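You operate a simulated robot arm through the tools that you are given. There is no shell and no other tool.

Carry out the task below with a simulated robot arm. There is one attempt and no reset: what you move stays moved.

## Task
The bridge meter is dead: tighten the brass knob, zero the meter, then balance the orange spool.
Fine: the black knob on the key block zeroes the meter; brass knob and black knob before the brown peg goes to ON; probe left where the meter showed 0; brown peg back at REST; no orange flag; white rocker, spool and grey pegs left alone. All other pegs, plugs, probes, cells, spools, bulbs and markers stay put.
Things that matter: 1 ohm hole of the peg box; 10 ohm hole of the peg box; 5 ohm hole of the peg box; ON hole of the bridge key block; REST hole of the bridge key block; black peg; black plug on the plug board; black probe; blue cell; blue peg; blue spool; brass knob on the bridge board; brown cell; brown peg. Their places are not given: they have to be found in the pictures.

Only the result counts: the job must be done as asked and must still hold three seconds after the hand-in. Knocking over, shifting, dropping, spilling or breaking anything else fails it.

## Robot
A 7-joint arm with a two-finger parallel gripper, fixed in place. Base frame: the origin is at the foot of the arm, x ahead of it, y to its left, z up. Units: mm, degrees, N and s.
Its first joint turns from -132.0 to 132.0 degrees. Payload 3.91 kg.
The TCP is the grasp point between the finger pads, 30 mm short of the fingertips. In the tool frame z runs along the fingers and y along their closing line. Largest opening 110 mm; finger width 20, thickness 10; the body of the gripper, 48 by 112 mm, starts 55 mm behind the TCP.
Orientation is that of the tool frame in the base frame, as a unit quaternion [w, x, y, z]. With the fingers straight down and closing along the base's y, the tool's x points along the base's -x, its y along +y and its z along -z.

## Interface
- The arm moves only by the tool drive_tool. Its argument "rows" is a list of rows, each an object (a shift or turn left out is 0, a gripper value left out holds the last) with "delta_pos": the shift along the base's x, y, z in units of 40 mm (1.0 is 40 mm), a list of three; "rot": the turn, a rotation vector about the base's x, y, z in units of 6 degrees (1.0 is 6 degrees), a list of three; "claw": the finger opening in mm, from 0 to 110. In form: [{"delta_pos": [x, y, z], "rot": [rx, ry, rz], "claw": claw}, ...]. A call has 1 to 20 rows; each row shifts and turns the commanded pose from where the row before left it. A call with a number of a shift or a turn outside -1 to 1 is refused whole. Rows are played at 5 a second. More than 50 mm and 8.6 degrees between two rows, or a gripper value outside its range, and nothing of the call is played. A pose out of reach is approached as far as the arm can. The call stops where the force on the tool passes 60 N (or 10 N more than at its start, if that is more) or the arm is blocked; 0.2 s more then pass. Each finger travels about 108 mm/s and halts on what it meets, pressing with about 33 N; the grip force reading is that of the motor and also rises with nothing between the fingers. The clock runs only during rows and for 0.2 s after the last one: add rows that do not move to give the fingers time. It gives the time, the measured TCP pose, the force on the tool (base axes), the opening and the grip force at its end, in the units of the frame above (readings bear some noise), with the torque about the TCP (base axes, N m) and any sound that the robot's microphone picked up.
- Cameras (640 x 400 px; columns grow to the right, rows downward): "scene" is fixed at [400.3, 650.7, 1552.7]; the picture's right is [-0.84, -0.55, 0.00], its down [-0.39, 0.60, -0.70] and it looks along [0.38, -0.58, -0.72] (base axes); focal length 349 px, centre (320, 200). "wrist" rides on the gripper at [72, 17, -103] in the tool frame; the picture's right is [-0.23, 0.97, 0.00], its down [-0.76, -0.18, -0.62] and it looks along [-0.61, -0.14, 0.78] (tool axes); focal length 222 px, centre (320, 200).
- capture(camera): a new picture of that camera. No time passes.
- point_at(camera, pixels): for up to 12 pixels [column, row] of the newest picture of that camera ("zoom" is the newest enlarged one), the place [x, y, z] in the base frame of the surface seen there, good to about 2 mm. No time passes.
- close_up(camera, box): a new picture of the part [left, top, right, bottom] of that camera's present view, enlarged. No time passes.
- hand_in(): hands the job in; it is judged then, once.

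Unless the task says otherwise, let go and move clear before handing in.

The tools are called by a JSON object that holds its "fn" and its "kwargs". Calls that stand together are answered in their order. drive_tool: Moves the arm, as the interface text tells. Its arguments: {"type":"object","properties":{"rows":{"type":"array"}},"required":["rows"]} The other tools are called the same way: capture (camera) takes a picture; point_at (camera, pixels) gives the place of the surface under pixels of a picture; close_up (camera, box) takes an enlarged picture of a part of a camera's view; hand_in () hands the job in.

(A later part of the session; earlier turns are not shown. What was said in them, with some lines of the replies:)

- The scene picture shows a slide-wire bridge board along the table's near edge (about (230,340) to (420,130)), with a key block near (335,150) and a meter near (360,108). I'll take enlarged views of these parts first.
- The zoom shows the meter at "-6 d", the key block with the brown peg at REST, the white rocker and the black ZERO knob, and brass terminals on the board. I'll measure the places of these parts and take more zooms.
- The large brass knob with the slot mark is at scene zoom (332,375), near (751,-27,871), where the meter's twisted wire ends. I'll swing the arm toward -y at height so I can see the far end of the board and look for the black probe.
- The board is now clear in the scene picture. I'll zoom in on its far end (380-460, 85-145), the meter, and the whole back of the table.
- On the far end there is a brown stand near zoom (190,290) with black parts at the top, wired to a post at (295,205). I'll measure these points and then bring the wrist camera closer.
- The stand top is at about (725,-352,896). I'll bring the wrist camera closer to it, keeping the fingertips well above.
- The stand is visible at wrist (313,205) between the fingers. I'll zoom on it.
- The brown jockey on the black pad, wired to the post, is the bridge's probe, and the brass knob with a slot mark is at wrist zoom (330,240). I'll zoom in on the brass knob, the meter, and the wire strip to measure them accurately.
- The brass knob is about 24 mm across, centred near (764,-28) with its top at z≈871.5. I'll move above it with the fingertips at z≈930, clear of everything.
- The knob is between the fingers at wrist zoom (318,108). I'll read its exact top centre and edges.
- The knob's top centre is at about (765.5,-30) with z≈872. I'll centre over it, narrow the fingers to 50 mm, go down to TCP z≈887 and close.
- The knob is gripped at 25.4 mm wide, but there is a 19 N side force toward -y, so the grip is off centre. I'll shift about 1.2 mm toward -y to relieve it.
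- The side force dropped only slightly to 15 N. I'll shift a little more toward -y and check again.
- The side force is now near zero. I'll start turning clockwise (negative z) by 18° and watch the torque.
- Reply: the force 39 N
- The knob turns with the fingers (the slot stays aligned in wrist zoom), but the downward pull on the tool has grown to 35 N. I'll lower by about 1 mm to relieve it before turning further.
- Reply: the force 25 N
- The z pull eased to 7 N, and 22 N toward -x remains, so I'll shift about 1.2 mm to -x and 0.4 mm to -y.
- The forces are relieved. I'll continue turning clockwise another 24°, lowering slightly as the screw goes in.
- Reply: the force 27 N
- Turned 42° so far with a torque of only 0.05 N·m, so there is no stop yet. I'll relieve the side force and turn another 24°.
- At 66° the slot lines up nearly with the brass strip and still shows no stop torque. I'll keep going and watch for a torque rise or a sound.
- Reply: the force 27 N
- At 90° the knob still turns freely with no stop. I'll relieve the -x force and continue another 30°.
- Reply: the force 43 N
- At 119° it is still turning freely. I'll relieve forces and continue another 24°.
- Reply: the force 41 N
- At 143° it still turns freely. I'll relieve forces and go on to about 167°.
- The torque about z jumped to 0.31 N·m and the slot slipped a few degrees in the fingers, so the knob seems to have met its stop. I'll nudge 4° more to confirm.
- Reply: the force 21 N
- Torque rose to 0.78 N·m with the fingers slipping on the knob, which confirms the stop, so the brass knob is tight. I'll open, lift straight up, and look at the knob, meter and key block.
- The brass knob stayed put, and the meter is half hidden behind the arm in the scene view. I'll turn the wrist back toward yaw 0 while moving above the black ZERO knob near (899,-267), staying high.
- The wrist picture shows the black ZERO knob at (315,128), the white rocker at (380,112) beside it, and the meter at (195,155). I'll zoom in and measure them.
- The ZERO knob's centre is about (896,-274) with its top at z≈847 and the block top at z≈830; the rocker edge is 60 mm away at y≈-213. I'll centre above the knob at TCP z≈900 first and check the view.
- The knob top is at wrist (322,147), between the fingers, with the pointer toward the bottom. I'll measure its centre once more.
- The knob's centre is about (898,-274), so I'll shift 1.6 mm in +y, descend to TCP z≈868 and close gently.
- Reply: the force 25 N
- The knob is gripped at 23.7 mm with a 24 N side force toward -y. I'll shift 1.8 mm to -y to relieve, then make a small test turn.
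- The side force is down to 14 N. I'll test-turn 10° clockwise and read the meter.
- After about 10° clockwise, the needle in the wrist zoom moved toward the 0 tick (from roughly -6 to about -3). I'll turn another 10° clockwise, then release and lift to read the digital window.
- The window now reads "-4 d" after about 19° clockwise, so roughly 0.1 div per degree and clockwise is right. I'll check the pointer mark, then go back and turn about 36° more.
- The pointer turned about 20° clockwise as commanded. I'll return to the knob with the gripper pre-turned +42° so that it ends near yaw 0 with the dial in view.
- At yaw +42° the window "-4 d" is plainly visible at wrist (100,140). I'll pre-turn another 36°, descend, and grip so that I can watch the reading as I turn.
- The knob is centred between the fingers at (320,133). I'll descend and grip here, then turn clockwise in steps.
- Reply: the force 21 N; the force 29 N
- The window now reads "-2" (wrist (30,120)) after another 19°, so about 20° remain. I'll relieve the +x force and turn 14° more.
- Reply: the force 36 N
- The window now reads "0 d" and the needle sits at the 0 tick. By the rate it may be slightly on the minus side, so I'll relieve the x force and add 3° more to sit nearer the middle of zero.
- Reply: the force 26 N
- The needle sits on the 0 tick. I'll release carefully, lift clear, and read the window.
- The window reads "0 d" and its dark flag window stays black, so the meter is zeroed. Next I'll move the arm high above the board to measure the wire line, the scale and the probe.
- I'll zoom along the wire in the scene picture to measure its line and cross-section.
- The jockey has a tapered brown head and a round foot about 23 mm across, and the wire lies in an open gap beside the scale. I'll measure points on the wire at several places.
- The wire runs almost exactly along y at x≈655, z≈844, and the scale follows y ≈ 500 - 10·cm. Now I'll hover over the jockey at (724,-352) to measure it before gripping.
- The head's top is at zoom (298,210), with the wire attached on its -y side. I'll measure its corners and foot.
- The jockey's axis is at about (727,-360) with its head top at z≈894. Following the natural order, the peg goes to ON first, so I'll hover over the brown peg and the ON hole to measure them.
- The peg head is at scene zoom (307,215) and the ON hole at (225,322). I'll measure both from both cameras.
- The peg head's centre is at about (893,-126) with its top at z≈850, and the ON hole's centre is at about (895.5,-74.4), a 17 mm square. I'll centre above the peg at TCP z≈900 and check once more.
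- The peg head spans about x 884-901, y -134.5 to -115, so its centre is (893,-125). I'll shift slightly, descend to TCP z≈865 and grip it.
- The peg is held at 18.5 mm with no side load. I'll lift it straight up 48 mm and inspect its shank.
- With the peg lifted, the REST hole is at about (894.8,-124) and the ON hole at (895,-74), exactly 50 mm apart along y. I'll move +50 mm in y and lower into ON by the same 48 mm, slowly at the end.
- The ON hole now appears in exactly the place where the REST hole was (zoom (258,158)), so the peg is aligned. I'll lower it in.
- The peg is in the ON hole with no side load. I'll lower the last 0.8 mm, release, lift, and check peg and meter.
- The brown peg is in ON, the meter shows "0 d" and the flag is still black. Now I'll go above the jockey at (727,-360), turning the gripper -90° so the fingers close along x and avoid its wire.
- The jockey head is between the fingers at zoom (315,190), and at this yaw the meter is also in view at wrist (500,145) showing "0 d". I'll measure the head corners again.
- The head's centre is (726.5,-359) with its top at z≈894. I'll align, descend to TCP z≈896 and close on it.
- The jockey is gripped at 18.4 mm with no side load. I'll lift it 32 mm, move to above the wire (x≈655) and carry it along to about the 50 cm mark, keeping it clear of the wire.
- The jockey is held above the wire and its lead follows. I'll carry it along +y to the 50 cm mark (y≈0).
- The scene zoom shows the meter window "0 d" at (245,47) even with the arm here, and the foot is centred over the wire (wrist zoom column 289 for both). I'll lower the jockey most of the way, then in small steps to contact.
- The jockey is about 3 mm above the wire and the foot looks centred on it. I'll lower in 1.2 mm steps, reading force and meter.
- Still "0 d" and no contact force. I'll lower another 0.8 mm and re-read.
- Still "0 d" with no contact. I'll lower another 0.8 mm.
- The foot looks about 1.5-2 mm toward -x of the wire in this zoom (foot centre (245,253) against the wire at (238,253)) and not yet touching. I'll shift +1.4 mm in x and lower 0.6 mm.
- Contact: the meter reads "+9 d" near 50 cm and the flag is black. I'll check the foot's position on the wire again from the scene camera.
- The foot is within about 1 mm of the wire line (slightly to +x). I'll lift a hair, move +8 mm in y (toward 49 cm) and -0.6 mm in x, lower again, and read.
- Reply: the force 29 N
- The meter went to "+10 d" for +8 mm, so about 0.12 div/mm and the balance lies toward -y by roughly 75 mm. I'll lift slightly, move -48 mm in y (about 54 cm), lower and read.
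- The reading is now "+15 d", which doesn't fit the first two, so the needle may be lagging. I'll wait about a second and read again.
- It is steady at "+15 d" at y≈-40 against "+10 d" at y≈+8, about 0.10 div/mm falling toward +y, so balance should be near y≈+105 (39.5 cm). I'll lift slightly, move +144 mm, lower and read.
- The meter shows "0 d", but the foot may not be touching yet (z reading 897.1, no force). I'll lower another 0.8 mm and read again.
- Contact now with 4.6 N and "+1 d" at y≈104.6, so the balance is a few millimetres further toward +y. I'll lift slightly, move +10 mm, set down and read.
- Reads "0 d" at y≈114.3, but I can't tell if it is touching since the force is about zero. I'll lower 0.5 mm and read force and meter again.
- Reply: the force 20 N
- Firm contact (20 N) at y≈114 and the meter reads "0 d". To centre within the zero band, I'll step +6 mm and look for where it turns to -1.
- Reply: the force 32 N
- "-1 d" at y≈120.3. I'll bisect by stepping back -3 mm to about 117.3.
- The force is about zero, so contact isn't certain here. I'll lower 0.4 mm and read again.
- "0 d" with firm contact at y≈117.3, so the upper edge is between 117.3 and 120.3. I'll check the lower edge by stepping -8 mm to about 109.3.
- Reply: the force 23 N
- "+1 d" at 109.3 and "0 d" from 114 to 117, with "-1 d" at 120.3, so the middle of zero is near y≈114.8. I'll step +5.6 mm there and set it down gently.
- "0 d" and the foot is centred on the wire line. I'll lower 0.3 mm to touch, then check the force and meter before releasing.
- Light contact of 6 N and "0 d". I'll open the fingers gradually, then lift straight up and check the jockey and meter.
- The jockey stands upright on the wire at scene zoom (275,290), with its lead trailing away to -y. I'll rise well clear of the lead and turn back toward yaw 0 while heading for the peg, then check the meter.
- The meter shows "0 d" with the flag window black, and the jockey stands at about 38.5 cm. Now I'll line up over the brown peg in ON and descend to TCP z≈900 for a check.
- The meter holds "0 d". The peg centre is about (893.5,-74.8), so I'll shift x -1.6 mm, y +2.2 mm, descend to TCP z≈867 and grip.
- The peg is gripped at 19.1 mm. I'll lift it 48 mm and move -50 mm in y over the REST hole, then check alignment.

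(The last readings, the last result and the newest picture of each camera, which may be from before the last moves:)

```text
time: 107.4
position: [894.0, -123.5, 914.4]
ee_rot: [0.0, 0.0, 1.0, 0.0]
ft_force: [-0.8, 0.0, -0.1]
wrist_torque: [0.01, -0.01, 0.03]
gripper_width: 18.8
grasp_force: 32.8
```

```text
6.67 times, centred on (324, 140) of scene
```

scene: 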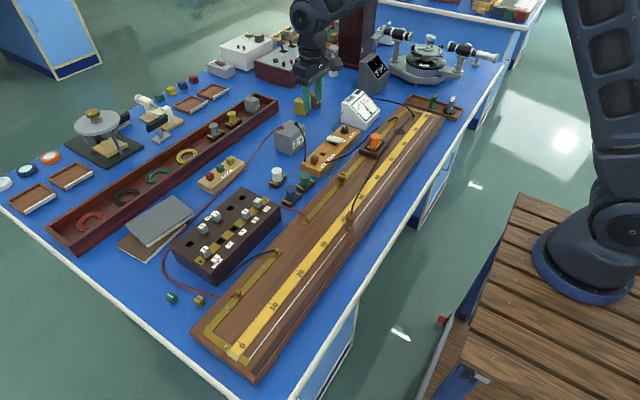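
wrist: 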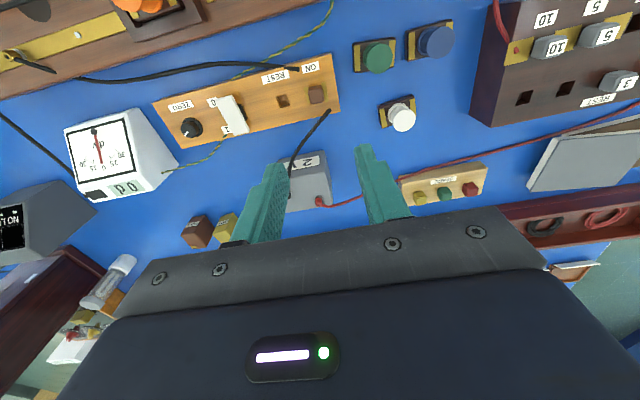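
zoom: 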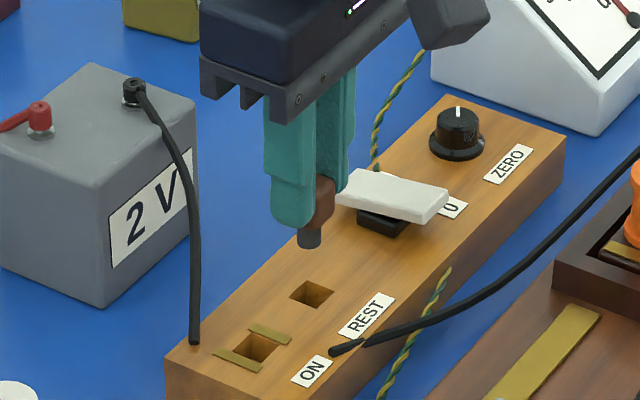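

Compared with the earlier lift, the REST hole sits 7 px left in the zoom, so I'm about 2 mm too far in +y. I'll correct by -2.1 mm in y and +0.3 mm in x and recheck.

{"fn": "drive_tool", "kwargs": {"rows": [{"delta_pos": [0.008, -0.052, 0]}, {}, {}]}}

{"fn": "close_up", "kwargs": {"camera": "wrist", "box": [250, 80, 430, 210]}}

```text
time: 108.2
position: [894.8, -124.3, 914.4]
ee_rot: [0.0, 0.0, 1.0, 0.0]
ft_force: [0.1, 0.0, -0.3]
wrist_torque: [-0.01, 0.0, 0.03]
gripper_width: 18.5
grasp_force: 33.2
```

```text
3.08 times, centred on (340, 145) of wrist
```

zoom: 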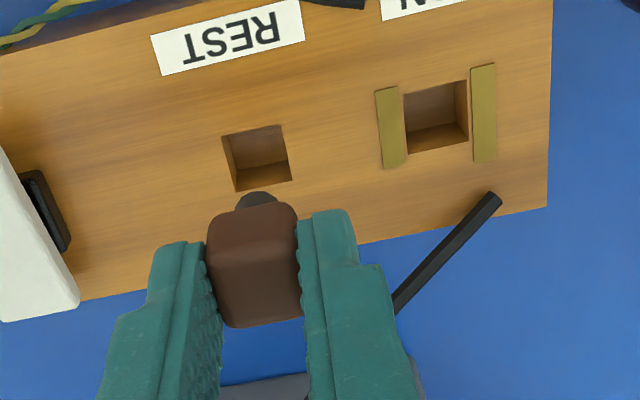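

The REST hole now matches its earlier place in the zoom. I'll lower the peg into REST by 48 mm, slowing at the end.

{"fn": "drive_tool", "kwargs": {"rows": [{"delta_pos": [0, 0, -0.3]}, {"delta_pos": [0, 0, -0.3]}, {"delta_pos": [0, 0, -0.2]}, {"delta_pos": [0, 0, -0.2]}, {"delta_pos": [0, 0, -0.1]}, {"delta_pos": [0, 0, -0.08]}, {}, {}]}}

{"fn": "close_up", "kwargs": {"camera": "scene", "box": [292, 110, 356, 170]}}

```text
time: 110.0
position: [893.8, -125.2, 867.8]
ee_rot: [0.0, -0.001, 1.0, 0.0]
ft_force: [0.5, -0.4, 0.2]
wrist_torque: [0.0, 0.0, -0.04]
gripper_width: 18.7
grasp_force: 33.0
```

```text
6.67 times, centred on (324, 140) of scene
```

zoom: 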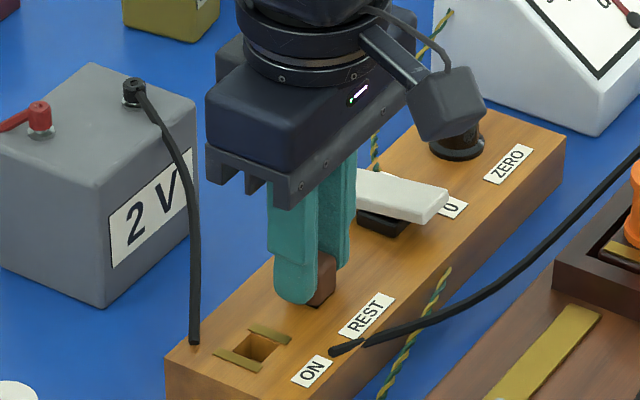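

The peg is in the REST hole with no side load. I'll lower the last 0.8 mm, release, and lift clear.

{"fn": "drive_tool", "kwargs": {"rows": [{"delta_pos": [0, 0, -0.02]}, {}, {"claw": 26}, {"claw": 46}, {}, {"delta_pos": [0, 0, 0.4]}, {"delta_pos": [0, 0, 0.8]}, {"delta_pos": [0, 0, 0.9]}, {"delta_pos": [0, 0, 0.9]}, {}]}}

{"fn": "capture", "kwargs": {"camera": "wrist"}}

{"fn": "close_up", "kwargs": {"camera": "scene", "box": [292, 84, 388, 180]}}

```text
time: 112.2
position: [894.7, -124.4, 985.7]
ee_rot: [0.0, 0.0, 1.0, 0.0]
ft_force: [0.3, -0.2, -0.8]
wrist_torque: [-0.01, -0.01, -0.03]
gripper_width: 46.0
grasp_force: 0.1
```

```text
taken
```

wrist: 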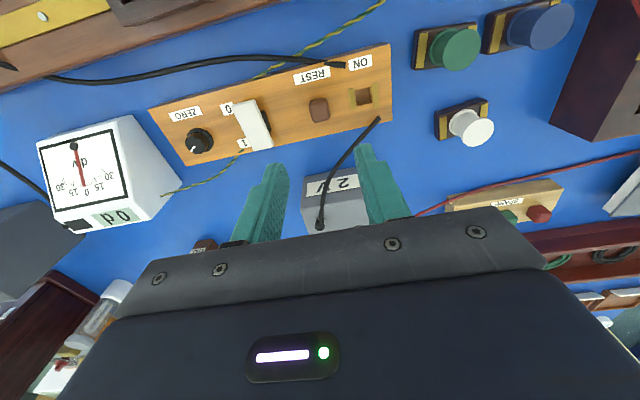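

```text
4.17 times, centred on (340, 132) of scene
```

zoom: 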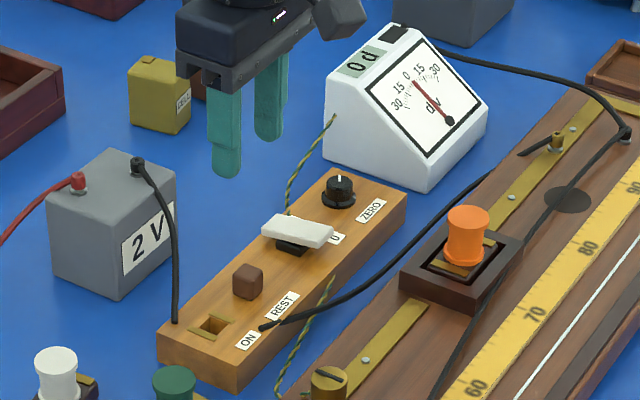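

The peg is back in REST, ON is empty, the meter reads "0 d" and the flag is black. I'll move the arm up and clear, then do a final check of everything.

{"fn": "drive_tool", "kwargs": {"rows": [{"delta_pos": [-0.2, 0, 0.9]}, {"delta_pos": [-0.6, 0, 0.9]}, {"delta_pos": [-0.9, -0.3, 0.5]}, {"delta_pos": [-0.9, -0.5, 0.3]}, {"delta_pos": [-0.9, -0.5, 0]}, {"delta_pos": [-0.9, -0.5, 0]}, {"delta_pos": [-0.9, -0.5, 0]}, {"delta_pos": [-0.9, -0.3, 0]}, {"delta_pos": [-0.5, 0, 0]}, {}, {}]}}

{"fn": "capture", "kwargs": {"camera": "scene"}}

{"fn": "close_up", "kwargs": {"camera": "scene", "box": [300, 130, 348, 170]}}

{"fn": "close_up", "kwargs": {"camera": "scene", "box": [325, 195, 385, 240]}}

{"fn": "close_up", "kwargs": {"camera": "scene", "box": [336, 84, 400, 124]}}

```text
time: 114.6
position: [627.0, -228.2, 1091.6]
ee_rot: [0.0, 0.0, 1.0, 0.0]
ft_force: [0.4, 0.3, 0.4]
wrist_torque: [0.01, -0.01, 0.03]
gripper_width: 45.8
grasp_force: 0.0
```

```text
taken
```

scene: 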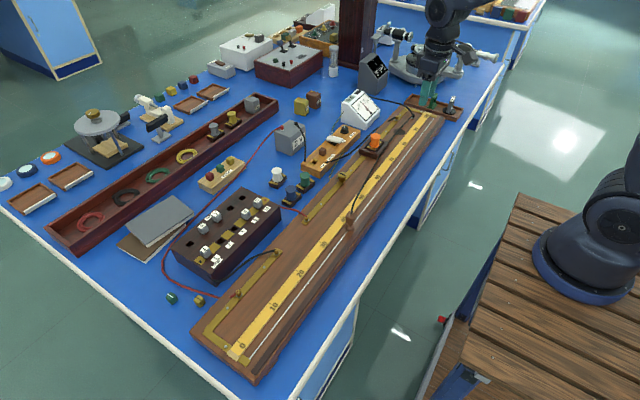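

```text
10.00 times, centred on (324, 150) of scene
```

zoom: 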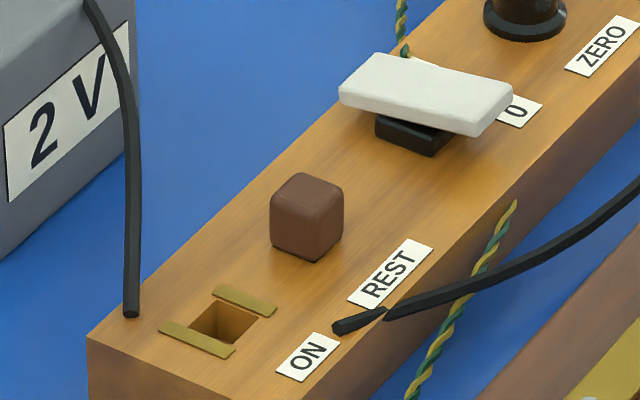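

```text
8.89 times, centred on (355, 218) of scene
```

zoom: 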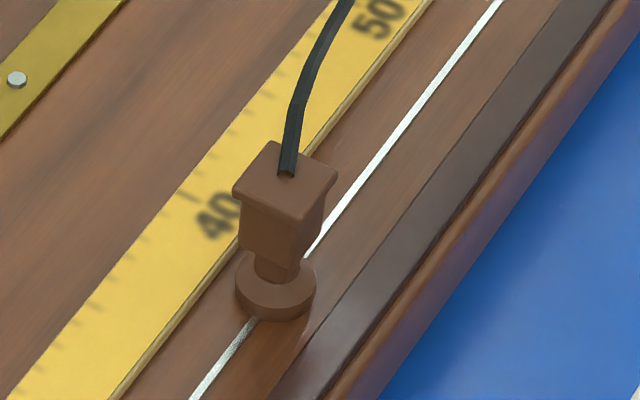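

```text
10.00 times, centred on (368, 104) of scene
```

zoom: 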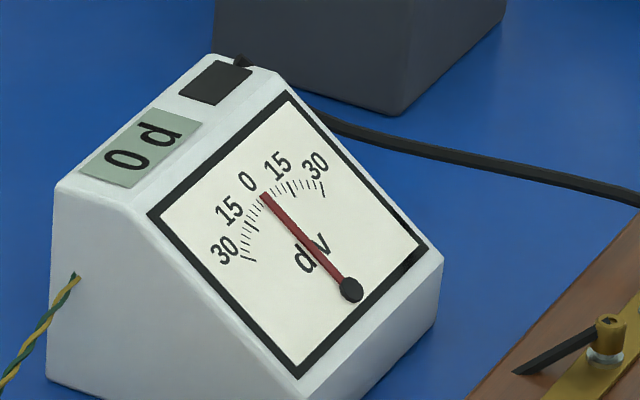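

The final check shows the jockey upright on the wire at about 38.5 cm, the peg seated at REST and the rocker as it was. The meter reads "0 d", the flag is black, and the arm is clear with the gripper open. I'm handing in.

{"fn": "hand_in", "kwargs": {}}

```text
The job is handed in.
```

The bridge is working again and the orange spool is balanced. The job has been handed in, but I haven't seen the verdict.

- **Brass knob:** turned clockwise about 165° until it met a firm stop.
- **Zero:** the black knob brought the meter from "-6 d" to "0 d" before the brown peg went to ON.
- **Balance:** the probe stands on the wire at about 38.5 cm, where the meter read "0 d". It read "+1 d" about 5 mm to one side and "-1 d" about 5 mm to the other, so the probe sits near the middle of the zero band.
- **At the end:** the brown peg is back in REST, the flag window is still black, and the arm is clear with the gripper open. I did not touch the white rocker, the spool or the grey pegs, and nothing else looked out of place in the last pictures.

The meter shows whole divisions only. A leftover zero error of up to half a division could put the true balance up to about 5 mm from the probe.
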